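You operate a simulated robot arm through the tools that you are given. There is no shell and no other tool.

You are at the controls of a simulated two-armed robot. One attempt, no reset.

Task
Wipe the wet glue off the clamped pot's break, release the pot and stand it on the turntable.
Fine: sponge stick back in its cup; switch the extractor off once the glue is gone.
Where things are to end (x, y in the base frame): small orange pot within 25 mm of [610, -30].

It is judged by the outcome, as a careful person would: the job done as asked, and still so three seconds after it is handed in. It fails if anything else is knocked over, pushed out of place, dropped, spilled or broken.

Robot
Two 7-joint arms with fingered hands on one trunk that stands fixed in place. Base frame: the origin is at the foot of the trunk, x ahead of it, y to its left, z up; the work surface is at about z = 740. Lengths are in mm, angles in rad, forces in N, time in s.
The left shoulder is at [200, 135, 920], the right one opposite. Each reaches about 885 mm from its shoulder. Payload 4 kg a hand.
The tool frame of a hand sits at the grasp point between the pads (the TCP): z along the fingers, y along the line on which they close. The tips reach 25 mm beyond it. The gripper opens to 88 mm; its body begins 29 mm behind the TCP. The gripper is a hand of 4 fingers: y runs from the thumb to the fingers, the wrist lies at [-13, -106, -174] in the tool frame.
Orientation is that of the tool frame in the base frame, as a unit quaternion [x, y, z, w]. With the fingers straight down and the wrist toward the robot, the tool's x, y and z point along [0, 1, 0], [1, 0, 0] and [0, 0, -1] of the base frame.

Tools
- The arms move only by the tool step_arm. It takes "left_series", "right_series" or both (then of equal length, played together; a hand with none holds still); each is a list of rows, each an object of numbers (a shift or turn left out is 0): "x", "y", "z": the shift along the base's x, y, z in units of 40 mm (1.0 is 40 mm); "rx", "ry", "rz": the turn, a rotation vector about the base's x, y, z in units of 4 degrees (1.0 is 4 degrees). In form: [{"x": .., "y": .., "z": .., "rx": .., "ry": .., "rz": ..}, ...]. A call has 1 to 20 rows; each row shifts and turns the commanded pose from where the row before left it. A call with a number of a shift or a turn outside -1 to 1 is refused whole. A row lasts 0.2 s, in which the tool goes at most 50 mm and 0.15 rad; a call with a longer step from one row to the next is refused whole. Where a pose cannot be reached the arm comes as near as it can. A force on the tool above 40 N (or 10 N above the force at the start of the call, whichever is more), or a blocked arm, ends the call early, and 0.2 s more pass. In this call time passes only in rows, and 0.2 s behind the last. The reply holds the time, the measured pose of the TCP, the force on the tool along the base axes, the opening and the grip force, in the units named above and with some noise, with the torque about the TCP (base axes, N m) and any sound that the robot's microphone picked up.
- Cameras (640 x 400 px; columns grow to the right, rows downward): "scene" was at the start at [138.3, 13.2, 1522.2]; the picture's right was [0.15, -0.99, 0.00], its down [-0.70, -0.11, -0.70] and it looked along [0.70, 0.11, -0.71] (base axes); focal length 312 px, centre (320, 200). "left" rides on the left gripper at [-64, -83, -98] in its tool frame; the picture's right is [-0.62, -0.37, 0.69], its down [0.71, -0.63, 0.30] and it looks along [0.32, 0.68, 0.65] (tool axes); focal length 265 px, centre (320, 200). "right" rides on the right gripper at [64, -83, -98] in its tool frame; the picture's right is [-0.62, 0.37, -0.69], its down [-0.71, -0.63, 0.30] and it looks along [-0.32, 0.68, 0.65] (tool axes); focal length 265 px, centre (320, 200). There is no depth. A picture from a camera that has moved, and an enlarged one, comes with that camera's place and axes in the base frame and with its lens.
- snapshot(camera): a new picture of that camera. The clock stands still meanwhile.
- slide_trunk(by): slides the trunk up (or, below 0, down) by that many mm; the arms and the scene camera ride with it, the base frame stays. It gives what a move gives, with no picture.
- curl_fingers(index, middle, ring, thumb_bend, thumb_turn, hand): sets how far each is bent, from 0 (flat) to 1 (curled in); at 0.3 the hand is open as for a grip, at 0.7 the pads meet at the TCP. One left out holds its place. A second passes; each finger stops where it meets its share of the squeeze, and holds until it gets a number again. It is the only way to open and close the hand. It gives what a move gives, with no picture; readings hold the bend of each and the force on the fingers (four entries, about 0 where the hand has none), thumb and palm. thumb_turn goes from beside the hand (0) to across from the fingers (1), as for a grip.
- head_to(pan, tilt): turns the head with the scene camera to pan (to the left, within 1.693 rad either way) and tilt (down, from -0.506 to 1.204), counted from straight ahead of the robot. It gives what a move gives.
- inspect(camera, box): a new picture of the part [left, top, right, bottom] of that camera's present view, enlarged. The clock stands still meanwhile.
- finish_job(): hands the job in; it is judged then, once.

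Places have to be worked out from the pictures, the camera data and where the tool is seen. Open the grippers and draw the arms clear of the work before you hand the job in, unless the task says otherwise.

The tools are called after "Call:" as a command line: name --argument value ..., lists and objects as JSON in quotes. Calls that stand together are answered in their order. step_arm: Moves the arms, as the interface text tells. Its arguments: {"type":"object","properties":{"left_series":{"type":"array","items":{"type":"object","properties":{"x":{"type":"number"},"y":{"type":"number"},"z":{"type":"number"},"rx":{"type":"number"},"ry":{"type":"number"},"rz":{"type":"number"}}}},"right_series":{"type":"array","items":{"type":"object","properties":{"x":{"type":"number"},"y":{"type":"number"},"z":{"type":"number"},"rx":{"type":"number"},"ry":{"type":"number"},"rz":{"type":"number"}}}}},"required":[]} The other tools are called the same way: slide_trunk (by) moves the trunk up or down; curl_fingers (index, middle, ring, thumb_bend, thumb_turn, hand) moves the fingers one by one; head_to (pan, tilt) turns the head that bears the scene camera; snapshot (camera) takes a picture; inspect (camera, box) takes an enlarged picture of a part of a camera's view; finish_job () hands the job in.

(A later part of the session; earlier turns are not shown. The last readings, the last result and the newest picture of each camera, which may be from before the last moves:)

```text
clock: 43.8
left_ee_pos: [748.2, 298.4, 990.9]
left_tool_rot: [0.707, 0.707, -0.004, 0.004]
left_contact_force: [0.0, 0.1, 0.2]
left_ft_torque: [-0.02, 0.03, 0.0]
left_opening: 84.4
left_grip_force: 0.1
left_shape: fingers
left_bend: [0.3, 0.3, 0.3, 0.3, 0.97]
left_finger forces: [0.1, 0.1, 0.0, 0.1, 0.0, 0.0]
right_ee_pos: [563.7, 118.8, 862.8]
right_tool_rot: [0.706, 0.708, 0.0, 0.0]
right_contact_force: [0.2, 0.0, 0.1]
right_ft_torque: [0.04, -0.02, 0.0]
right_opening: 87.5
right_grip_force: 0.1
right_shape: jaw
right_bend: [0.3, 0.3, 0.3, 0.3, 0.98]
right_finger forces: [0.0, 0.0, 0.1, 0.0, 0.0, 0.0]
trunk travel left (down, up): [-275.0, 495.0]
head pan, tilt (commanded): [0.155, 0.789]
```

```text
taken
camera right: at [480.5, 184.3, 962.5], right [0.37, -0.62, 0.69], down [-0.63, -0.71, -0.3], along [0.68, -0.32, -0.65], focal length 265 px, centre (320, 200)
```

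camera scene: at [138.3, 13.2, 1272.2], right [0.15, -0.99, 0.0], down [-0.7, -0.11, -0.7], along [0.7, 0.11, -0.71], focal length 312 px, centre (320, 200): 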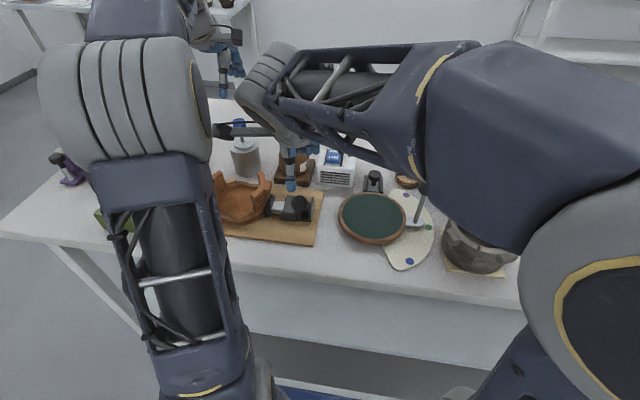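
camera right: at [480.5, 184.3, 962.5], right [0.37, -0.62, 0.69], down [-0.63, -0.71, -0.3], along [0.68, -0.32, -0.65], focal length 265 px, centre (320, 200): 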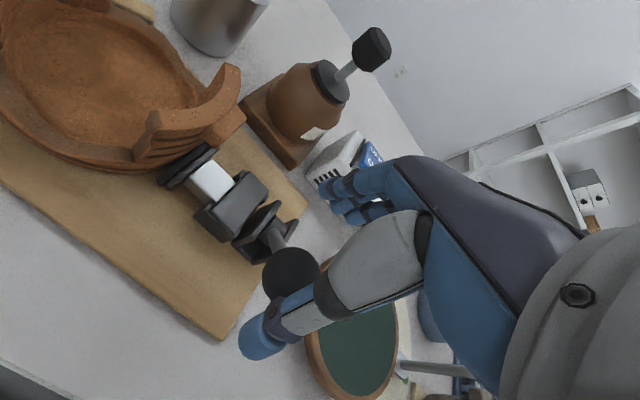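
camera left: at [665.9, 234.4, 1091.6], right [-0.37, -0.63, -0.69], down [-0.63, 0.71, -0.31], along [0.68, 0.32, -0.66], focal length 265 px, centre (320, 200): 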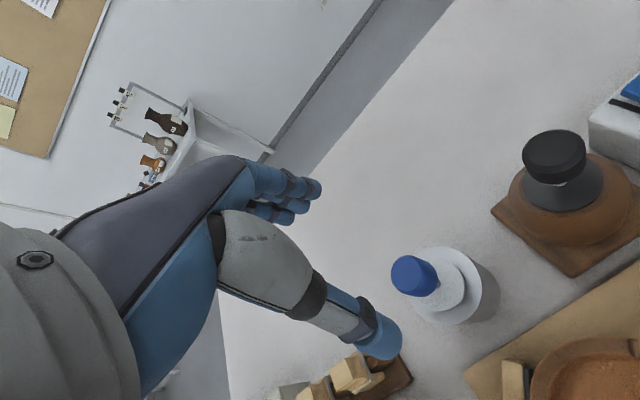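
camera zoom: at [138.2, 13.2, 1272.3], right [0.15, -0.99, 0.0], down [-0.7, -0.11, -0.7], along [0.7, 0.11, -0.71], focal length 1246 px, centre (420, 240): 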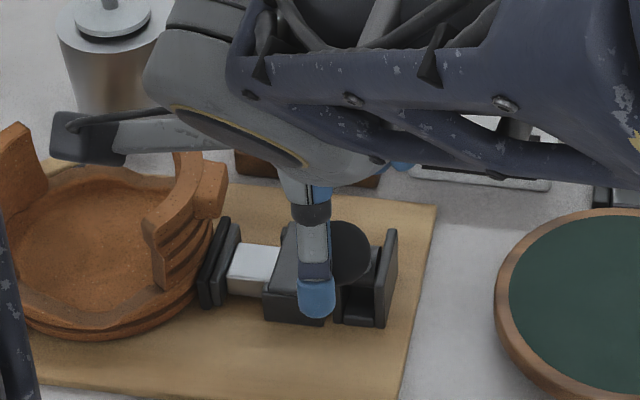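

The thumb sits just in front of the ball. I'll move +x to touch it and watch the force, then try a short push along its arc.

Call:
step_arm --right_series '[{"x": 0.2, "z": -0.08}, {"x": 0.1}]'

Call:
step_arm --right_series '[{"x": 0.1, "z": 0.06}, {"x": 0.1, "z": 0.06}]'

Call:
snapshot --camera "right"

Call:
inspect --camera "scene" --box '[255, 140, 335, 240]'

```text
clock: 44.4
left_ee_pos: [750.4, 297.9, 990.6]
left_tool_rot: [0.707, 0.707, -0.003, 0.004]
left_contact_force: [-0.3, 0.5, -0.3]
left_ft_torque: [0.0, -0.03, 0.03]
left_opening: 84.4
left_grip_force: 0.1
left_shape: fingers
left_bend: [0.3, 0.3, 0.3, 0.3, 0.97]
left_finger forces: [0.0, 0.0, 0.0, 0.0, 0.1, 0.0]
right_ee_pos: [576.4, 118.9, 858.7]
right_tool_rot: [0.707, 0.707, 0.0, 0.0]
right_contact_force: [-1.5, -0.4, -0.3]
right_ft_torque: [0.01, 0.01, 0.0]
right_opening: 88.0
right_grip_force: 0.0
right_shape: jaw
right_bend: [0.3, 0.3, 0.3, 0.29, 0.97]
right_finger forces: [0.0, 0.1, 0.0, 0.1, 0.9, 0.1]
trunk travel left (down, up): [-275.0, 495.0]
head pan, tilt (commanded): [0.155, 0.789]
```

```text
clock: 45.0
left_ee_pos: [749.2, 297.9, 991.5]
left_tool_rot: [0.707, 0.707, -0.004, 0.004]
left_contact_force: [1.1, -0.3, -0.2]
left_ft_torque: [0.0, -0.01, -0.01]
left_opening: 84.3
left_grip_force: 0.1
left_shape: fingers
left_bend: [0.3, 0.3, 0.3, 0.3, 0.97]
left_finger forces: [0.0, 0.1, 0.0, 0.0, 0.0, 0.0]
right_ee_pos: [583.0, 119.4, 865.6]
right_tool_rot: [0.706, 0.708, 0.001, 0.001]
right_contact_force: [-1.8, -1.1, 1.5]
right_ft_torque: [0.03, 0.05, -0.01]
right_opening: 88.1
right_grip_force: 0.0
right_shape: jaw
right_bend: [0.3, 0.3, 0.3, 0.27, 0.97]
right_finger forces: [0.0, 0.1, 0.0, 0.0, 1.8, 0.0]
trunk travel left (down, up): [-275.0, 495.0]
head pan, tilt (commanded): [0.155, 0.789]
```

```text
taken
camera right: at [500.3, 184.8, 964.3], right [0.37, -0.62, 0.69], down [-0.63, -0.72, -0.3], along [0.68, -0.32, -0.65], focal length 265 px, centre (320, 200)
```

right: 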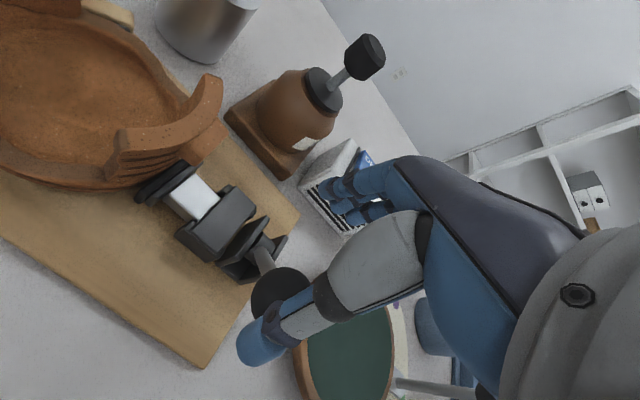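

```text
4.00 times, centred on (295, 190) of scene
camera zoom: at [138.2, 13.2, 1272.2], right [0.15, -0.99, 0.0], down [-0.7, -0.11, -0.7], along [0.7, 0.11, -0.71], focal length 1246 px, centre (420, 240)
```

zoom: 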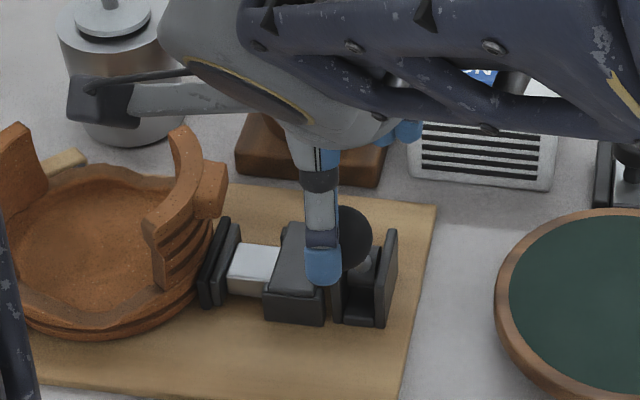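

The lever is yielding under only ~2 N, with the ball moving away along its arc. I'll keep pushing along the arc in small steps.

Call:
step_arm --right_series '[{"x": 0.18, "z": 0.1}, {"x": 0.18, "z": 0.1}, {"x": 0.2, "z": 0.08}, {"x": 0.2, "z": 0.06}]'

Call:
inspect --camera "scene" --box '[255, 140, 335, 240]'

Call:
snapshot --camera "right"

```text
clock: 46.0
left_ee_pos: [748.7, 297.7, 991.4]
left_tool_rot: [0.707, 0.707, -0.005, 0.004]
left_contact_force: [0.2, -0.9, 0.0]
left_ft_torque: [-0.01, 0.0, 0.0]
left_opening: 84.3
left_grip_force: 0.0
left_shape: fingers
left_bend: [0.3, 0.3, 0.3, 0.3, 0.97]
left_finger forces: [0.0, 0.0, 0.1, 0.1, 0.1, 0.0]
right_ee_pos: [612.0, 120.1, 878.9]
right_tool_rot: [0.707, 0.707, 0.0, 0.0]
right_contact_force: [-3.0, 0.5, 5.8]
right_ft_torque: [-0.02, 0.28, 0.01]
right_opening: 87.7
right_grip_force: 0.0
right_shape: jaw
right_bend: [0.3, 0.3, 0.3, 0.23, 0.97]
right_finger forces: [0.1, 0.1, 0.0, 0.0, 4.7, 0.0]
trunk travel left (down, up): [-275.0, 495.0]
head pan, tilt (commanded): [0.155, 0.789]
```

```text
4.00 times, centred on (295, 190) of scene
camera zoom: at [138.1, 13.2, 1272.3], right [0.15, -0.99, 0.0], down [-0.7, -0.11, -0.7], along [0.7, 0.11, -0.71], focal length 1246 px, centre (420, 240)
```

zoom: 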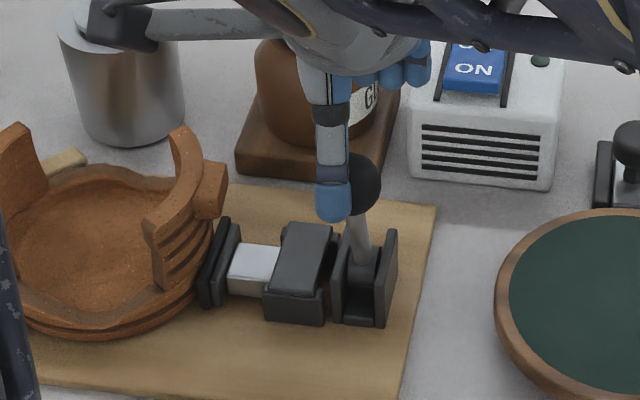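

```text
taken
camera right: at [530.6, 184.9, 978.2], right [0.37, -0.62, 0.69], down [-0.63, -0.71, -0.3], along [0.68, -0.32, -0.65], focal length 265 px, centre (320, 200)
```

right: 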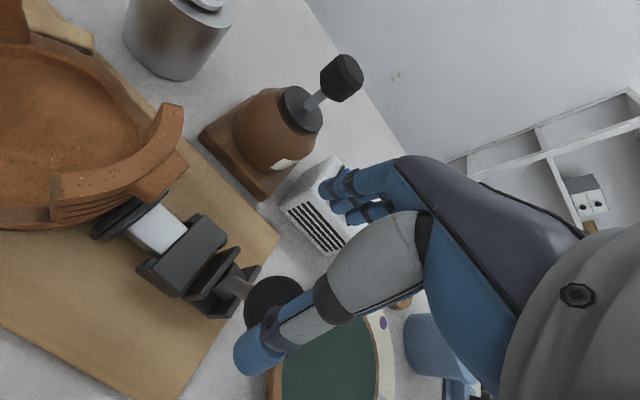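

The lever is nearly upright and still moving with light force. I'll continue pushing it over the top.

Call:
step_arm --right_series '[{"x": 0.2, "z": -0.03}, {"x": 0.2}, {"x": 0.2}, {"x": 0.2, "z": -0.03}]'

Call:
inspect --camera "scene" --box '[255, 140, 335, 240]'

Call:
snapshot --camera "right"

```text
clock: 47.0
left_ee_pos: [748.8, 296.5, 991.3]
left_tool_rot: [0.707, 0.707, -0.004, 0.003]
left_contact_force: [0.4, -0.6, -0.5]
left_ft_torque: [0.01, 0.0, 0.0]
left_opening: 84.4
left_grip_force: 0.1
left_shape: fingers
left_bend: [0.3, 0.3, 0.3, 0.3, 0.97]
left_finger forces: [0.1, 0.0, 0.0, 0.0, 0.1, 0.1]
right_ee_pos: [646.5, 120.1, 877.6]
right_tool_rot: [0.707, 0.707, 0.003, 0.001]
right_contact_force: [-5.2, 2.1, 29.0]
right_ft_torque: [0.01, 1.66, -0.09]
right_opening: 88.0
right_grip_force: 0.0
right_shape: jaw
right_bend: [0.3, 0.3, 0.3, 0.06, 0.97]
right_finger forces: [0.0, 0.1, 0.0, 0.0, 21.1, 0.1]
trunk travel left (down, up): [-275.0, 495.0]
head pan, tilt (commanded): [0.155, 0.789]
```

```text
4.00 times, centred on (295, 190) of scene
camera zoom: at [137.6, 13.1, 1272.7], right [0.15, -0.99, 0.0], down [-0.7, -0.11, -0.7], along [0.7, 0.11, -0.71], focal length 1246 px, centre (420, 240)
```

zoom: 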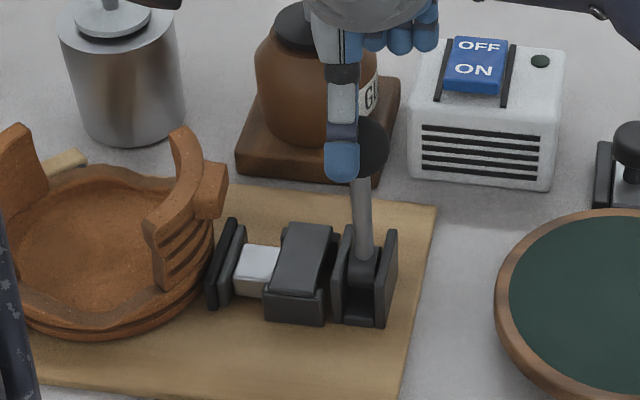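

```text
taken
camera right: at [562.4, 185.1, 977.5], right [0.37, -0.62, 0.69], down [-0.63, -0.71, -0.31], along [0.69, -0.32, -0.65], focal length 265 px, centre (320, 200)
```

right: 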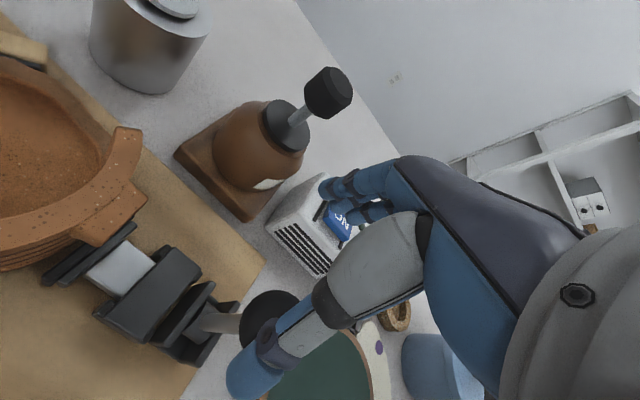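

The pad has drawn back from the pot, so this is the release direction, but the thumb is now wedged on top of the ball (29 N). I'll back off and lift clear right away, then regrip the ball properly.

Call:
step_arm --right_series '[{"x": -0.2, "z": 0.15}, {"x": -0.1, "z": 0.4}, {"z": 0.7}, {"z": 0.7}]'

Call:
snapshot --camera "right"

Call:
inspect --camera "scene" --box '[255, 140, 335, 240]'

```text
clock: 48.0
left_ee_pos: [748.1, 297.4, 990.5]
left_tool_rot: [0.707, 0.707, -0.004, 0.004]
left_contact_force: [-0.3, -0.6, 0.2]
left_ft_torque: [0.0, -0.02, -0.03]
left_opening: 84.4
left_grip_force: 0.1
left_shape: fingers
left_bend: [0.3, 0.3, 0.3, 0.3, 0.97]
left_finger forces: [0.1, 0.0, 0.0, 0.1, 0.0, 0.0]
right_ee_pos: [633.4, 119.3, 954.0]
right_tool_rot: [0.706, 0.708, -0.001, 0.001]
right_contact_force: [0.1, 0.4, -0.8]
right_ft_torque: [0.04, 0.01, -0.01]
right_opening: 87.8
right_grip_force: 0.1
right_shape: jaw
right_bend: [0.3, 0.3, 0.3, 0.3, 0.97]
right_finger forces: [0.0, 0.0, 0.0, 0.1, 0.0, 0.0]
trunk travel left (down, up): [-275.0, 495.0]
head pan, tilt (commanded): [0.155, 0.789]
```

```text
taken
camera right: at [551.1, 184.0, 1053.6], right [0.37, -0.62, 0.69], down [-0.63, -0.72, -0.3], along [0.68, -0.32, -0.65], focal length 265 px, centre (320, 200)
```

right: 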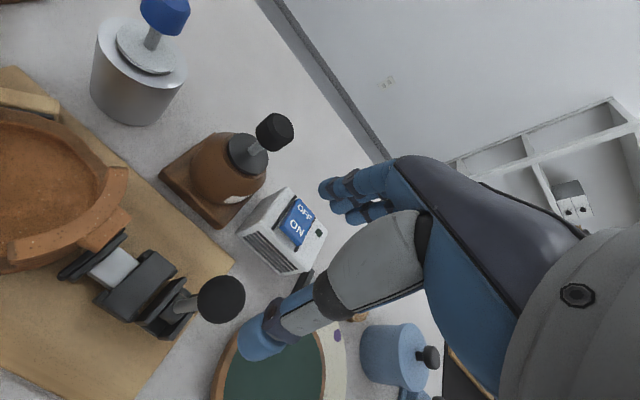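

```text
4.00 times, centred on (295, 190) of scene
camera zoom: at [138.3, 13.2, 1272.2], right [0.15, -0.99, 0.0], down [-0.7, -0.11, -0.7], along [0.7, 0.11, -0.71], focal length 1246 px, centre (420, 240)
```

zoom: 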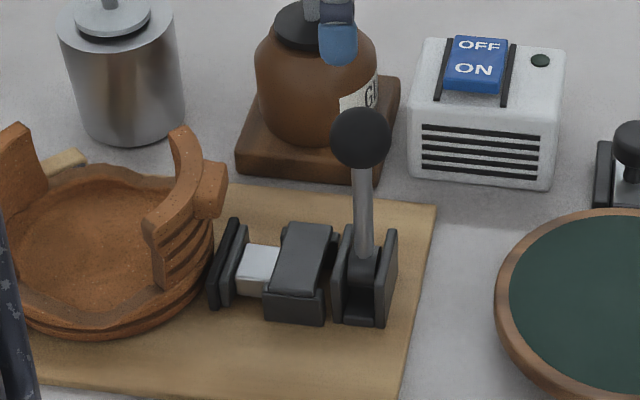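

The lever stays put nearly vertical, ball at about (609, 117, 862), and the pad is a few mm off the pot. I'll centre the hand over the ball and lower it to grip.

Call:
step_arm --right_series '[{"x": -0.6, "y": -0.05}, {"z": -0.7}, {"z": -0.7}, {"z": -0.7}]'

Call:
inspect --camera "scene" --box '[255, 140, 335, 240]'

Call:
snapshot --camera "right"

```text
clock: 49.0
left_ee_pos: [750.1, 297.5, 991.0]
left_tool_rot: [0.707, 0.707, -0.004, 0.004]
left_contact_force: [1.0, 0.2, 0.0]
left_ft_torque: [0.02, -0.03, -0.01]
left_opening: 84.4
left_grip_force: 0.1
left_shape: fingers
left_bend: [0.3, 0.3, 0.3, 0.3, 0.97]
left_finger forces: [0.1, 0.0, 0.1, 0.1, 0.0, 0.0]
right_ee_pos: [610.6, 116.9, 869.1]
right_tool_rot: [0.707, 0.708, 0.0, 0.001]
right_contact_force: [-0.5, -0.2, -1.0]
right_ft_torque: [-0.03, 0.01, 0.01]
right_opening: 87.7
right_grip_force: 0.0
right_shape: jaw
right_bend: [0.3, 0.3, 0.3, 0.3, 0.97]
right_finger forces: [0.1, 0.1, 0.2, 0.0, 0.0, 0.1]
trunk travel left (down, up): [-275.0, 495.0]
head pan, tilt (commanded): [0.155, 0.789]
```

```text
4.00 times, centred on (295, 190) of scene
camera zoom: at [138.2, 13.2, 1272.3], right [0.15, -0.99, 0.0], down [-0.7, -0.11, -0.7], along [0.7, 0.11, -0.71], focal length 1246 px, centre (420, 240)
```

zoom: 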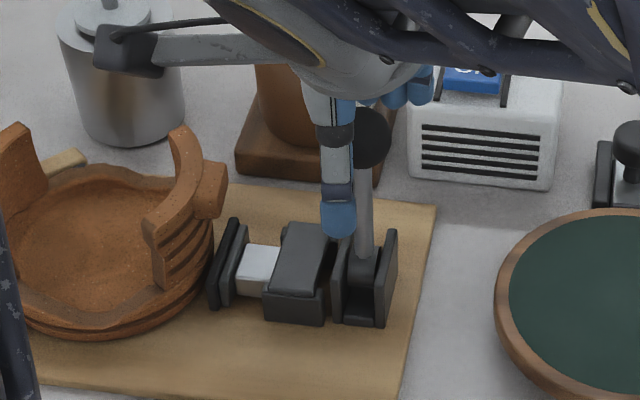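

```text
taken
camera right: at [527.1, 182.9, 968.5], right [0.37, -0.62, 0.69], down [-0.63, -0.72, -0.3], along [0.68, -0.32, -0.65], focal length 265 px, centre (320, 200)
```

right: 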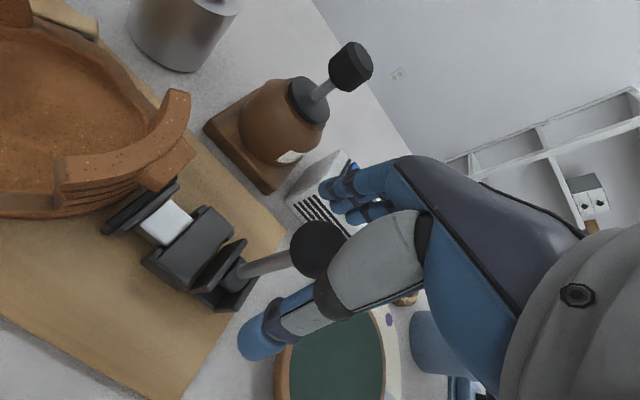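

The ball is centred between thumb and fingers. I'll close on it.

Call:
curl_fingers --hand "right" --index 0.7 --middle 0.7 --ring 0.7 --thumb_bend 0.7

Call:
snapshot --camera "right"

Call:
inspect --camera "scene" --box '[255, 140, 335, 240]'

```text
clock: 50.0
left_ee_pos: [749.6, 297.1, 990.2]
left_tool_rot: [0.707, 0.707, -0.003, 0.003]
left_contact_force: [0.1, 0.8, -1.4]
left_ft_torque: [0.01, -0.02, 0.03]
left_opening: 84.4
left_grip_force: 0.1
left_shape: fingers
left_bend: [0.3, 0.3, 0.3, 0.3, 0.97]
left_finger forces: [0.0, 0.1, 0.1, 0.0, 0.0, 0.0]
right_ee_pos: [611.4, 117.6, 868.8]
right_tool_rot: [0.707, 0.707, 0.0, -0.001]
right_contact_force: [0.9, 1.0, -4.9]
right_ft_torque: [0.0, -0.07, 0.02]
right_opening: 14.2
right_grip_force: 7.4
right_shape: fingers
right_bend: [0.63, 0.67, 0.7, 0.63, 0.97]
right_finger forces: [5.4, 2.3, 0.0, 0.0, 7.1, 0.0]
trunk travel left (down, up): [-275.0, 495.0]
head pan, tilt (commanded): [0.155, 0.789]
```

```text
taken
camera right: at [527.2, 182.9, 968.5], right [0.37, -0.62, 0.69], down [-0.63, -0.71, -0.3], along [0.68, -0.32, -0.65], focal length 265 px, centre (320, 200)
```

right: 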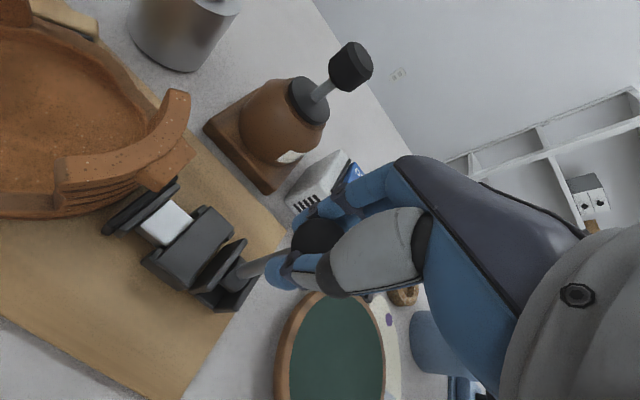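

```text
4.00 times, centred on (295, 190) of scene
camera zoom: at [138.3, 13.2, 1272.2], right [0.15, -0.99, 0.0], down [-0.7, -0.11, -0.7], along [0.7, 0.11, -0.71], focal length 1246 px, centre (420, 240)
```

zoom: 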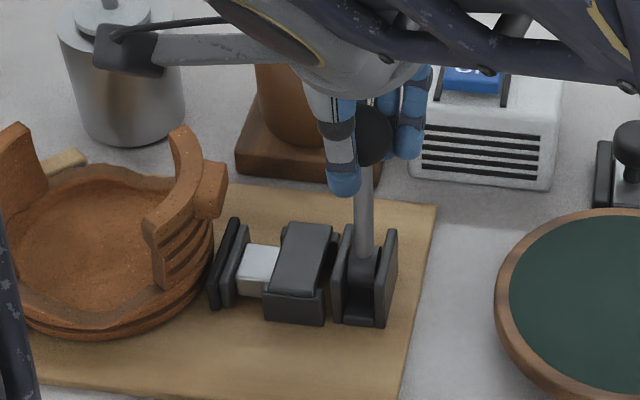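

The ball is held with about 7 N. I'll swing the lever on along its arc, turning the hand with it about +y, 4° per row.

Call:
step_arm --right_series '[{"x": 0.135, "z": -0.02, "ry": 1.0}, {"x": 0.138, "z": -0.03, "ry": 1.0}, {"x": 0.133, "z": -0.038, "ry": 1.0}, {"x": 0.132, "z": -0.048, "ry": 1.0}, {"x": 0.128, "z": -0.058, "ry": 1.0}]'

Call:
inspect --camera "scene" --box '[255, 140, 335, 240]'

Call:
snapshot --camera "right"

```text
clock: 51.2
left_ee_pos: [749.0, 297.9, 991.2]
left_tool_rot: [0.708, 0.707, -0.004, 0.003]
left_contact_force: [0.4, -0.3, -0.9]
left_ft_torque: [0.02, -0.04, 0.01]
left_opening: 84.5
left_grip_force: 0.1
left_shape: fingers
left_bend: [0.3, 0.3, 0.3, 0.3, 0.97]
left_finger forces: [0.0, 0.0, 0.0, 0.0, 0.0, 0.1]
right_ee_pos: [636.5, 117.3, 862.8]
right_tool_rot: [0.696, 0.696, -0.123, -0.123]
right_contact_force: [3.1, 2.5, 3.8]
right_ft_torque: [0.04, -0.06, -0.01]
right_opening: 13.4
right_grip_force: 6.9
right_shape: fingers
right_bend: [0.63, 0.68, 0.7, 0.64, 0.97]
right_finger forces: [5.5, 1.3, 0.0, 0.1, 6.7, 0.0]
trunk travel left (down, up): [-275.0, 495.0]
head pan, tilt (commanded): [0.155, 0.789]
```

```text
4.00 times, centred on (295, 190) of scene
camera zoom: at [138.3, 13.2, 1272.3], right [0.15, -0.99, 0.0], down [-0.7, -0.11, -0.7], along [0.7, 0.11, -0.71], focal length 1246 px, centre (420, 240)
```

zoom: 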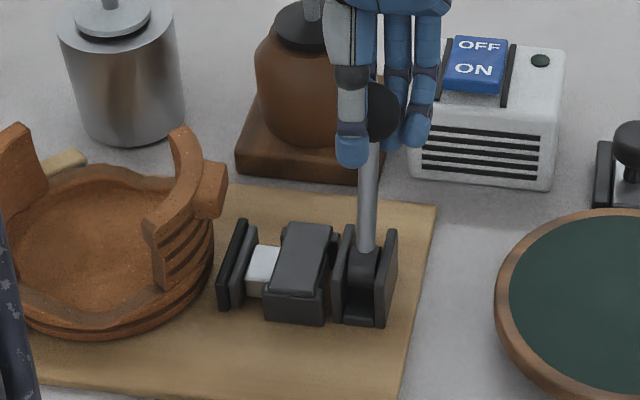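

```text
taken
camera right: at [592.3, 182.5, 984.4], right [0.58, -0.62, 0.52], down [-0.7, -0.72, -0.07], along [0.42, -0.32, -0.85], focal length 265 px, centre (320, 200)
```

right: 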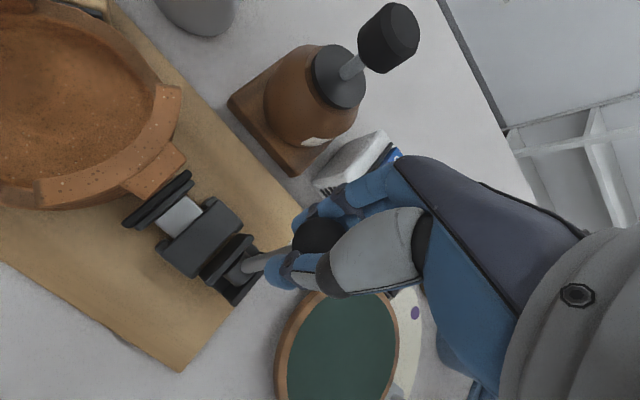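

The gap is growing and forces are low. I'll swing another 20° to open the clamp fully.

Call:
step_arm --right_series '[{"x": 0.122, "z": -0.065, "ry": 1.0}, {"x": 0.118, "z": -0.075, "ry": 1.0}, {"x": 0.113, "z": -0.083, "ry": 1.0}, {"x": 0.107, "z": -0.09, "ry": 1.0}, {"x": 0.1, "z": -0.098, "ry": 1.0}]'

Call:
inspect --camera "scene" --box '[255, 140, 335, 240]'

Call:
snapshot --camera "right"

```text
clock: 52.4
left_ee_pos: [750.1, 296.7, 991.4]
left_tool_rot: [0.707, 0.707, -0.004, 0.004]
left_contact_force: [-0.4, 0.1, -0.3]
left_ft_torque: [-0.02, 0.01, 0.0]
left_opening: 84.6
left_grip_force: 0.0
left_shape: fingers
left_bend: [0.3, 0.3, 0.3, 0.3, 0.97]
left_finger forces: [0.1, 0.0, 0.1, 0.0, 0.0, 0.0]
right_ee_pos: [658.5, 117.6, 845.0]
right_tool_rot: [0.664, 0.665, -0.242, -0.242]
right_contact_force: [6.9, 2.6, 7.0]
right_ft_torque: [0.05, -0.01, 0.01]
right_opening: 11.8
right_grip_force: 6.6
right_shape: fingers
right_bend: [0.64, 0.69, 0.7, 0.66, 0.97]
right_finger forces: [5.6, 1.5, 0.0, 0.0, 6.5, 0.0]
trunk travel left (down, up): [-275.0, 495.0]
head pan, tilt (commanded): [0.155, 0.789]
```

```text
4.00 times, centred on (295, 190) of scene
camera zoom: at [138.3, 13.2, 1272.2], right [0.15, -0.99, 0.0], down [-0.7, -0.11, -0.7], along [0.7, 0.11, -0.71], focal length 1246 px, centre (420, 240)
```

zoom: 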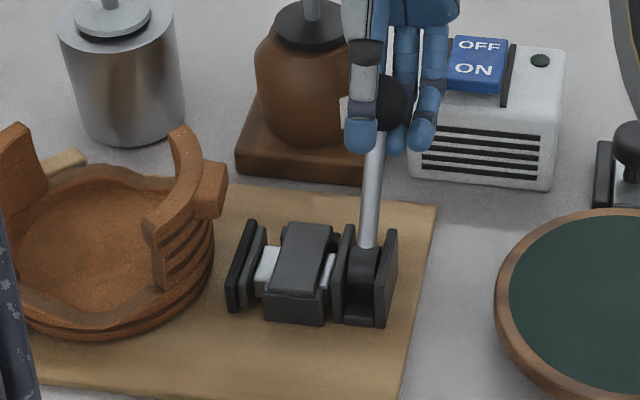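

```text
taken
camera right: at [658.7, 182.5, 975.8], right [0.73, -0.62, 0.29], down [-0.68, -0.72, 0.17], along [0.1, -0.32, -0.94], focal length 265 px, centre (320, 200)
```

right: 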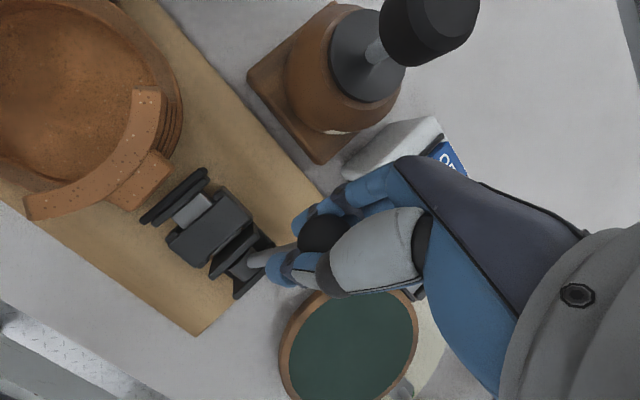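

The pad is now about 15 mm clear of the pot. I'll swing a few degrees more to see if this is the end of the lever's travel.

Call:
step_arm --right_series '[{"x": 0.093, "z": -0.105, "ry": 1.0}, {"x": 0.088, "z": -0.11, "ry": 1.0}]'

Call:
inspect --camera "scene" --box '[255, 140, 335, 240]'

```text
clock: 53.0
left_ee_pos: [747.6, 296.4, 991.8]
left_tool_rot: [0.707, 0.707, -0.003, 0.004]
left_contact_force: [-0.4, 0.1, 0.4]
left_ft_torque: [0.0, 0.03, -0.05]
left_opening: 84.1
left_grip_force: 0.0
left_shape: fingers
left_bend: [0.3, 0.3, 0.3, 0.3, 0.97]
left_finger forces: [0.1, 0.0, 0.1, 0.0, 0.1, 0.0]
right_ee_pos: [664.7, 117.9, 836.8]
right_tool_rot: [0.645, 0.646, -0.288, -0.288]
right_contact_force: [-5.3, 0.4, 13.5]
right_ft_torque: [0.01, 0.12, 0.04]
right_opening: 12.3
right_grip_force: 7.6
right_shape: fingers
right_bend: [0.69, 0.7, 0.7, 0.62, 0.96]
right_finger forces: [0.5, 0.3, 0.0, 0.1, 13.0, 0.0]
trunk travel left (down, up): [-275.0, 495.0]
head pan, tilt (commanded): [0.155, 0.789]
```

```text
4.00 times, centred on (295, 190) of scene
camera zoom: at [137.7, 13.2, 1272.4], right [0.15, -0.99, 0.0], down [-0.7, -0.11, -0.7], along [0.7, 0.11, -0.71], focal length 1246 px, centre (420, 240)
```

zoom: 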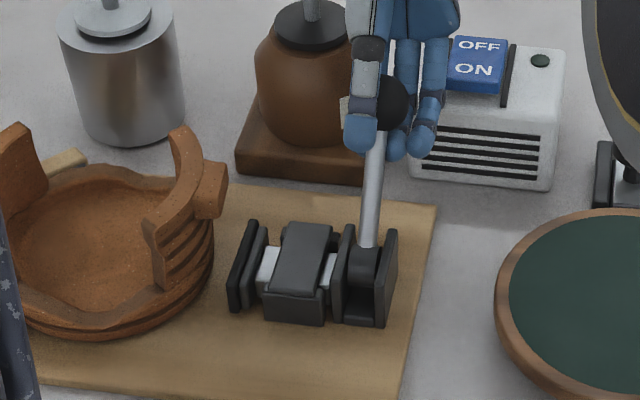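

Force climbed to 13 N without motion: that is the end of travel, and the clamp is fully open. I'll ease back a few mm, then open the hand.

Call:
step_arm --right_series '[{"x": -0.1, "z": 0.12}]'

Call:
curl_fingers --hand "right" --index 0.3 --middle 0.3 --ring 0.3 --thumb_bend 0.3

Call:
snapshot --camera "right"

Call:
inspect --camera "scene" --box '[245, 100, 365, 240]'

```text
clock: 53.4
left_ee_pos: [748.9, 297.8, 990.4]
left_tool_rot: [0.707, 0.707, -0.004, 0.004]
left_contact_force: [0.3, 0.1, -0.1]
left_ft_torque: [0.02, 0.0, -0.01]
left_opening: 84.4
left_grip_force: 0.1
left_shape: fingers
left_bend: [0.3, 0.3, 0.3, 0.3, 0.97]
left_finger forces: [0.1, 0.1, 0.1, 0.0, 0.0, 0.1]
right_ee_pos: [662.3, 117.4, 840.4]
right_tool_rot: [0.646, 0.646, -0.287, -0.288]
right_contact_force: [0.6, 2.9, 2.5]
right_ft_torque: [0.03, -0.04, 0.0]
right_opening: 11.3
right_grip_force: 6.6
right_shape: fingers
right_bend: [0.66, 0.69, 0.7, 0.64, 0.96]
right_finger forces: [4.6, 1.3, 0.1, 0.0, 7.1, 0.1]
trunk travel left (down, up): [-275.0, 495.0]
head pan, tilt (commanded): [0.155, 0.789]
```

```text
clock: 54.4
left_ee_pos: [748.1, 297.4, 991.7]
left_tool_rot: [0.707, 0.707, -0.004, 0.003]
left_contact_force: [0.9, -0.4, 0.8]
left_ft_torque: [0.02, -0.01, -0.02]
left_opening: 84.2
left_grip_force: 0.1
left_shape: fingers
left_bend: [0.3, 0.3, 0.3, 0.3, 0.97]
left_finger forces: [0.0, 0.0, 0.0, 0.0, 0.0, 0.0]
right_ee_pos: [661.8, 116.4, 840.6]
right_tool_rot: [0.645, 0.646, -0.288, -0.288]
right_contact_force: [0.3, 0.5, 0.5]
right_ft_torque: [-0.03, 0.02, -0.04]
right_opening: 84.4
right_grip_force: 0.1
right_shape: fingers
right_bend: [0.3, 0.3, 0.3, 0.3, 0.97]
right_finger forces: [0.1, 0.1, 0.0, 0.0, 0.0, 0.1]
trunk travel left (down, up): [-275.0, 495.0]
head pan, tilt (commanded): [0.155, 0.789]
```

```text
taken
camera right: at [679.4, 182.5, 970.8], right [0.76, -0.62, 0.19], down [-0.65, -0.71, 0.26], along [-0.03, -0.32, -0.95], focal length 265 px, centre (320, 200)
```

right: 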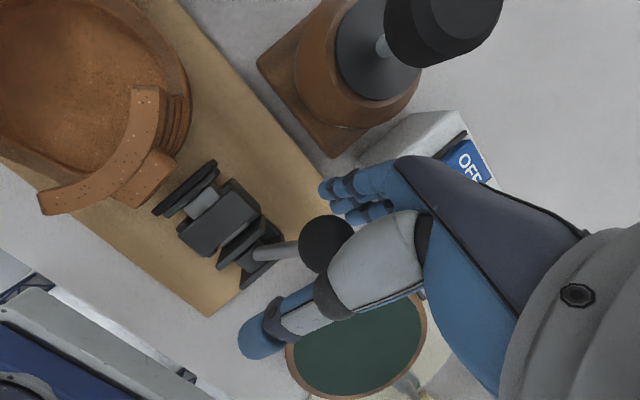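

```text
2.86 times, centred on (305, 170) of scene
camera zoom: at [138.3, 13.2, 1272.2], right [0.15, -0.99, 0.0], down [-0.7, -0.11, -0.7], along [0.7, 0.11, -0.71], focal length 890 px, centre (363, 286)
```

zoom: 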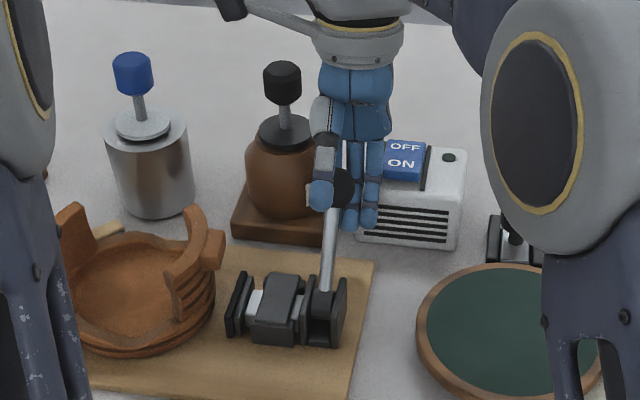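

The hand is open and the lever stays over. I'll turn the hand back upright around the ball, in place.

Call:
step_arm --right_series '[{"ry": -1.0}, {"ry": -1.0}, {"ry": -1.0}, {"ry": -1.0}, {"ry": -1.0}, {"ry": -1.0}]'

Call:
step_arm --right_series '[{"ry": -1.0}, {"ry": -1.0}, {"ry": -1.0}, {"ry": -1.0}, {"ry": -1.0}, {"ry": -0.8}]'

Call:
snapshot --camera "right"

Call:
inspect --camera "scene" --box '[245, 100, 365, 240]'

```text
clock: 55.8
left_ee_pos: [750.5, 297.0, 992.2]
left_tool_rot: [0.707, 0.707, -0.004, 0.004]
left_contact_force: [0.1, -0.5, -0.1]
left_ft_torque: [0.01, 0.02, -0.01]
left_opening: 84.2
left_grip_force: 0.0
left_shape: fingers
left_bend: [0.3, 0.3, 0.3, 0.3, 0.97]
left_finger forces: [0.1, 0.0, 0.0, 0.1, 0.1, 0.0]
right_ee_pos: [662.2, 118.3, 840.6]
right_tool_rot: [0.692, 0.692, -0.148, -0.146]
right_contact_force: [-0.3, -0.1, 0.5]
right_ft_torque: [0.0, 0.02, -0.03]
right_opening: 84.6
right_grip_force: 0.0
right_shape: fingers
right_bend: [0.3, 0.3, 0.3, 0.3, 0.97]
right_finger forces: [0.0, 0.0, 0.1, 0.1, 0.1, 0.0]
trunk travel left (down, up): [-275.0, 495.0]
head pan, tilt (commanded): [0.155, 0.789]
```

```text
clock: 57.2
left_ee_pos: [749.0, 297.7, 991.5]
left_tool_rot: [0.707, 0.707, -0.004, 0.003]
left_contact_force: [-0.6, -0.5, -0.6]
left_ft_torque: [-0.03, 0.0, 0.0]
left_opening: 84.4
left_grip_force: 0.1
left_shape: fingers
left_bend: [0.3, 0.3, 0.3, 0.3, 0.97]
left_finger forces: [0.0, 0.0, 0.1, 0.0, 0.0, 0.0]
right_ee_pos: [662.4, 116.9, 841.6]
right_tool_rot: [0.707, 0.707, -0.003, -0.005]
right_contact_force: [-1.2, 0.9, 0.4]
right_ft_torque: [0.02, -0.01, -0.02]
right_opening: 84.5
right_grip_force: 0.1
right_shape: fingers
right_bend: [0.3, 0.3, 0.3, 0.3, 0.97]
right_finger forces: [0.1, 0.0, 0.1, 0.0, 0.0, 0.1]
trunk travel left (down, up): [-275.0, 495.0]
head pan, tilt (commanded): [0.155, 0.789]
```

```text
taken
camera right: at [580.3, 182.8, 942.6], right [0.38, -0.62, 0.69], down [-0.63, -0.71, -0.3], along [0.68, -0.32, -0.66], focal length 265 px, centre (320, 200)
```

right: 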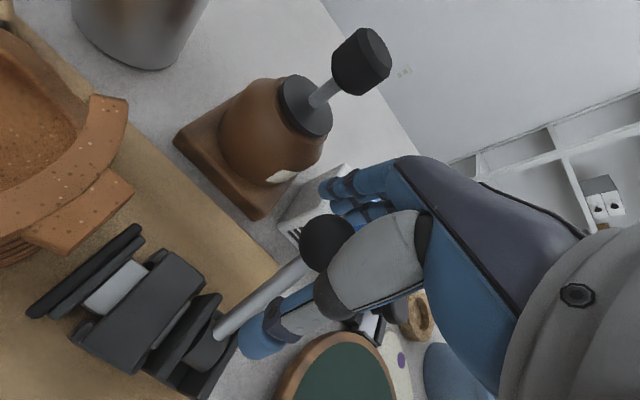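

```text
2.86 times, centred on (305, 170) of scene
camera zoom: at [138.3, 13.2, 1272.2], right [0.15, -0.99, 0.0], down [-0.7, -0.11, -0.7], along [0.7, 0.11, -0.71], focal length 890 px, centre (363, 286)
```

zoom: 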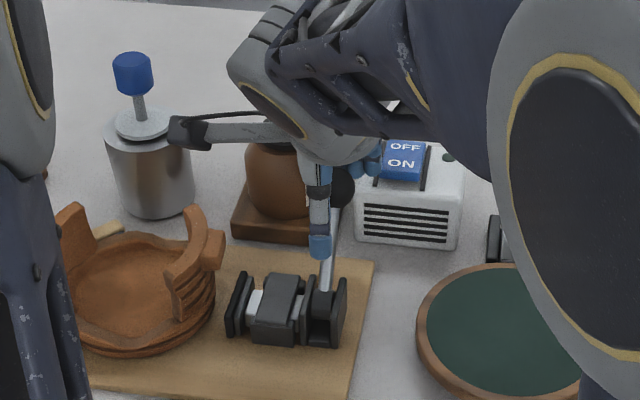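

The hand is upright again around the ball with no forces. I'll raise it straight up and then draw it away to the right, well above everything.

Call:
step_arm --right_series '[{"z": 0.4}, {"z": 0.7}, {"z": 0.8}, {"z": 0.8}, {"z": 0.6}, {"y": -0.7, "x": -0.3}, {"y": -0.95, "x": -0.3}, {"y": -0.95, "x": -0.3}, {"y": -0.95, "x": -0.3}, {"y": -0.95, "x": -0.3}, {"y": -0.95, "x": -0.3}, {"y": -0.95, "x": -0.2}, {"y": -0.95}, {"y": -0.95}, {"y": -0.95}]'

Call:
snapshot --camera "scene"

```text
clock: 60.4
left_ee_pos: [750.1, 298.1, 991.5]
left_tool_rot: [0.706, 0.708, -0.004, 0.003]
left_contact_force: [-0.2, -0.1, -0.3]
left_ft_torque: [0.05, -0.01, 0.01]
left_opening: 84.5
left_grip_force: 0.0
left_shape: fingers
left_bend: [0.3, 0.3, 0.3, 0.3, 0.97]
left_finger forces: [0.0, 0.1, 0.0, 0.1, 0.0, 0.0]
right_ee_pos: [583.0, -253.1, 972.6]
right_tool_rot: [0.706, 0.708, -0.005, -0.005]
right_contact_force: [-0.5, 1.0, 1.1]
right_ft_torque: [-0.01, -0.01, -0.01]
right_opening: 84.1
right_grip_force: 0.1
right_shape: fingers
right_bend: [0.3, 0.3, 0.3, 0.3, 0.97]
right_finger forces: [0.0, 0.0, 0.0, 0.1, 0.1, 0.1]
trunk travel left (down, up): [-275.0, 495.0]
head pan, tilt (commanded): [0.155, 0.789]
```

```text
taken
camera scene: at [138.2, 13.2, 1272.2], right [0.15, -0.99, 0.0], down [-0.7, -0.11, -0.7], along [0.7, 0.11, -0.71], focal length 312 px, centre (320, 200)
```

scene: 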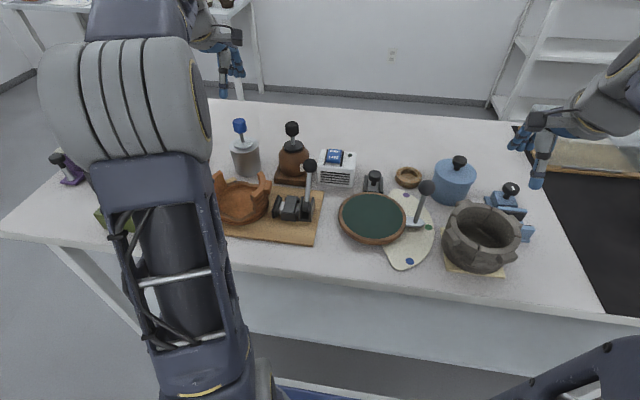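

The clamp is open and the right arm is well clear. The pot is ~130 mm wide, so I'll pinch the left wing at its lug with the left hand (thumb outside, fingers inside). I'll turn the left hand about -80° around z while moving it above the left wing.

Call:
step_arm --left_series '[{"x": -0.19, "y": 0.039, "z": -0.07, "rz": -1.0}, {"x": -0.19, "y": 0.039, "z": -0.07, "rz": -1.0}, {"x": -0.19, "y": 0.039, "z": -0.07, "rz": -1.0}, {"x": -0.19, "y": 0.039, "z": -0.07, "rz": -1.0}, {"x": -0.19, "y": 0.039, "z": -0.07, "rz": -1.0}, {"x": -0.19, "y": 0.039, "z": -0.07, "rz": -1.0}, {"x": -0.19, "y": 0.039, "z": -0.07, "rz": -1.0}, {"x": -0.19, "y": 0.039, "z": -0.07, "rz": -1.0}, {"x": -0.19, "y": 0.039, "z": -0.07, "rz": -1.0}, {"x": -0.19, "y": 0.039, "z": -0.07, "rz": -1.0}, {"x": -0.19, "y": 0.039, "z": -0.07, "rz": -1.0}, {"x": -0.19, "y": 0.039, "z": -0.07, "rz": -1.0}, {"x": -0.19, "y": 0.039, "z": -0.07, "rz": -1.0}, {"x": -0.19, "y": 0.039, "z": -0.07, "rz": -1.0}, {"x": -0.19, "y": 0.039, "z": -0.07, "rz": -1.0}, {"x": -0.19, "y": 0.039, "z": -0.07, "rz": -1.0}, {"x": -0.19, "y": 0.039, "z": -0.07, "rz": -1.0}, {"x": -0.19, "y": 0.039, "z": -0.07, "rz": -1.0}, {"x": -0.19, "y": 0.039, "z": -0.07, "rz": -1.0}, {"x": -0.19, "y": 0.039, "z": -0.07, "rz": -1.0}]'

Call:
snapshot --camera "scene"

Call:
snapshot --camera "left"

```text
clock: 64.6
left_ee_pos: [597.0, 330.0, 935.5]
left_tool_rot: [0.996, 0.087, -0.005, 0.001]
left_contact_force: [-0.1, 0.4, 0.7]
left_ft_torque: [0.01, -0.01, -0.03]
left_opening: 84.7
left_grip_force: 0.2
left_shape: fingers
left_bend: [0.3, 0.3, 0.3, 0.3, 0.97]
left_finger forces: [0.0, 0.0, 0.0, 0.0, 0.0, 0.0]
right_ee_pos: [581.3, -251.2, 972.9]
right_tool_rot: [0.707, 0.707, -0.005, -0.005]
right_contact_force: [0.0, -0.5, -0.3]
right_ft_torque: [0.04, 0.02, 0.01]
right_opening: 84.7
right_grip_force: 0.1
right_shape: fingers
right_bend: [0.3, 0.3, 0.3, 0.3, 0.97]
right_finger forces: [0.0, 0.0, 0.0, 0.1, 0.0, 0.0]
trunk travel left (down, up): [-275.0, 495.0]
head pan, tilt (commanded): [0.155, 0.789]
```

```text
taken
camera scene: at [138.3, 13.2, 1272.2], right [0.15, -0.99, 0.0], down [-0.7, -0.11, -0.7], along [0.7, 0.11, -0.71], focal length 312 px, centre (320, 200)
```

scene: 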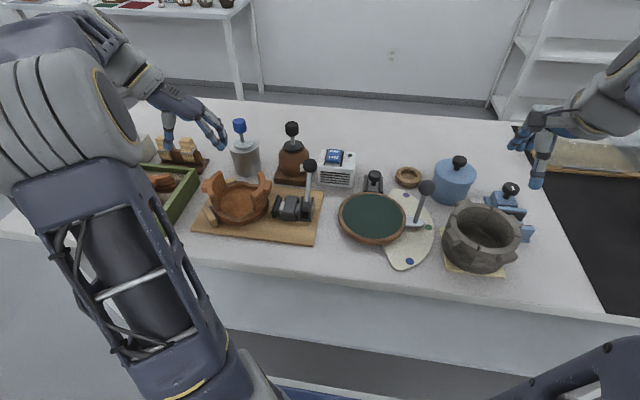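

```text
taken
camera left: at [519.9, 400.4, 1035.1], right [-0.68, 0.25, -0.69], down [0.59, 0.74, -0.31], along [0.43, -0.62, -0.66], focal length 265 px, centre (320, 200)
```

left: 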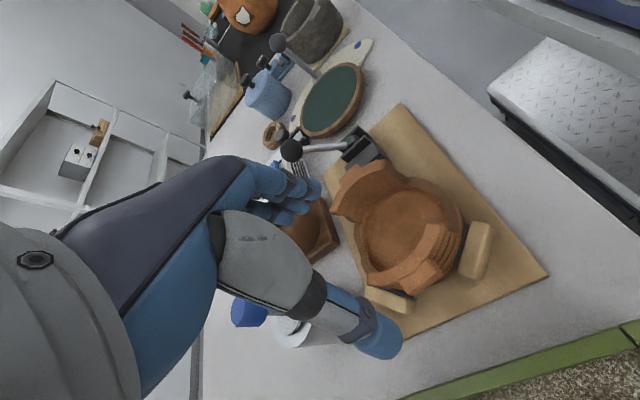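

The hand is turned and above the left wing. I'll zoom in on the wing and lug from both cameras to set the grip position.

Call:
inspect --camera "left" --box '[320, 150, 520, 340]'

Call:
inspect --camera "scene" --box '[185, 130, 285, 235]'

```text
2.11 times, centred on (420, 245) of left
camera zoom: at [519.9, 400.4, 1035.1], right [-0.68, 0.25, -0.69], down [0.59, 0.74, -0.31], along [0.43, -0.62, -0.66], focal length 559 px, centre (110, 105)
```

zoom: 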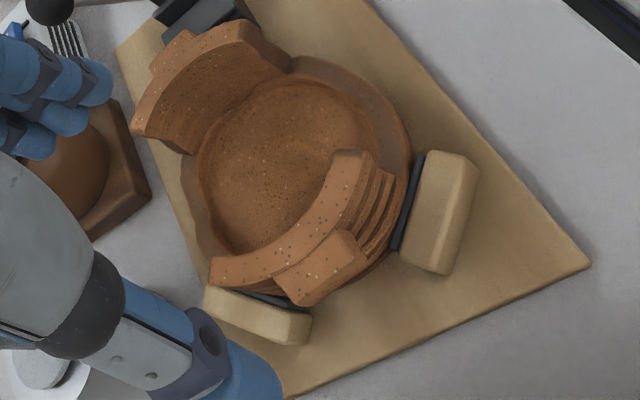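

```text
3.81 times, centred on (235, 182) of scene
camera zoom: at [138.3, 13.2, 1272.2], right [0.15, -0.99, 0.0], down [-0.7, -0.11, -0.7], along [0.7, 0.11, -0.71], focal length 1186 px, centre (644, 267)
```

zoom: 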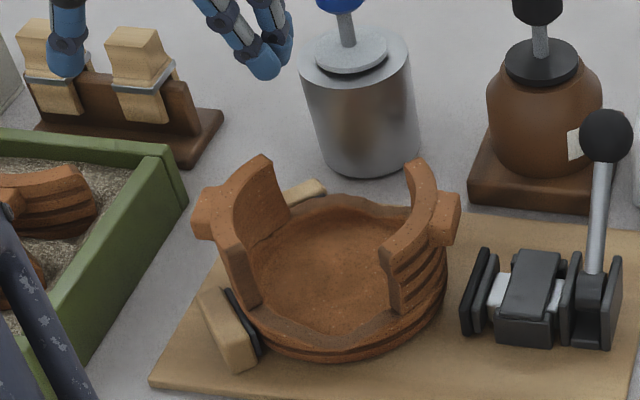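

Lug outer face is at y ≈ 340 and the wing's inner face at y ≈ 316 near x ≈ 596, so the TCP at (597, 329) straddles it well. I'll narrow the thumb slightly to stay clear of the sand box, then descend.

Call:
curl_fingers --hand "left" --index 0.36 --middle 0.36 --ring 0.36 --thumb_bend 0.4

Call:
step_arm --left_series '[{"z": -0.6}, {"z": -0.6}, {"z": -0.6}, {"z": -0.5}]'

Call:
snapshot --camera "left"

Call:
inspect --camera "scene" --box '[165, 130, 285, 240]'

```text
clock: 65.6
left_ee_pos: [596.8, 328.3, 934.3]
left_tool_rot: [0.996, 0.087, -0.005, 0.001]
left_contact_force: [-0.2, -0.4, -0.4]
left_ft_torque: [0.02, -0.01, 0.0]
left_opening: 68.5
left_grip_force: 0.1
left_shape: fingers
left_bend: [0.36, 0.36, 0.36, 0.4, 0.97]
left_finger forces: [0.0, 0.1, 0.1, 0.1, 0.1, 0.1]
right_ee_pos: [580.8, -251.9, 972.6]
right_tool_rot: [0.708, 0.707, -0.004, -0.005]
right_contact_force: [-0.5, -0.1, 0.8]
right_ft_torque: [0.01, 0.02, -0.01]
right_opening: 84.3
right_grip_force: 0.0
right_shape: fingers
right_bend: [0.3, 0.3, 0.3, 0.3, 0.97]
right_finger forces: [0.0, 0.0, 0.0, 0.1, 0.0, 0.0]
trunk travel left (down, up): [-275.0, 495.0]
head pan, tilt (commanded): [0.155, 0.789]
```

```text
clock: 66.6
left_ee_pos: [596.1, 329.2, 843.3]
left_tool_rot: [0.996, 0.088, -0.005, 0.001]
left_contact_force: [-0.3, 0.7, 0.5]
left_ft_torque: [-0.05, 0.03, 0.01]
left_opening: 68.5
left_grip_force: 0.0
left_shape: fingers
left_bend: [0.36, 0.36, 0.36, 0.4, 0.97]
left_finger forces: [0.0, 0.0, 0.0, 0.0, 0.1, 0.0]
right_ee_pos: [583.3, -251.6, 973.6]
right_tool_rot: [0.707, 0.707, -0.005, -0.005]
right_contact_force: [-0.7, 0.4, 0.2]
right_ft_torque: [0.02, -0.02, 0.01]
right_opening: 84.5
right_grip_force: 0.0
right_shape: fingers
right_bend: [0.3, 0.3, 0.3, 0.3, 0.97]
right_finger forces: [0.1, 0.0, 0.1, 0.0, 0.0, 0.0]
trunk travel left (down, up): [-275.0, 495.0]
head pan, tilt (commanded): [0.155, 0.789]
```

```text
taken
camera left: at [520.0, 401.2, 942.9], right [-0.68, 0.25, -0.69], down [0.59, 0.74, -0.31], along [0.43, -0.62, -0.66], focal length 265 px, centre (320, 200)
```

left: 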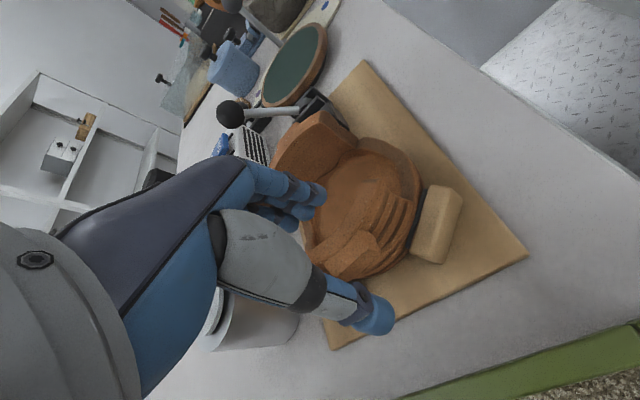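

```text
3.64 times, centred on (225, 185) of scene
camera zoom: at [138.2, 13.2, 1272.3], right [0.15, -0.99, 0.0], down [-0.7, -0.11, -0.7], along [0.7, 0.11, -0.71], focal length 1133 px, centre (666, 254)
```

zoom: 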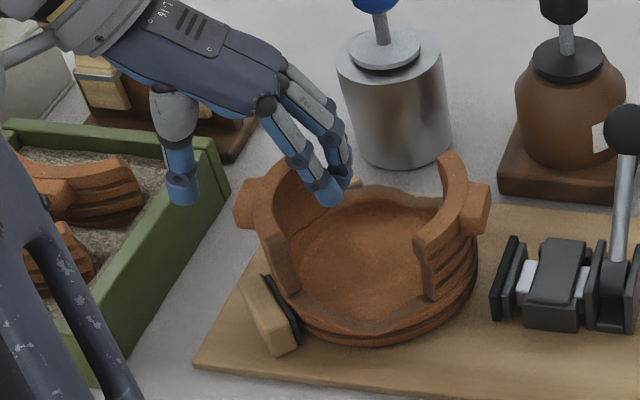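

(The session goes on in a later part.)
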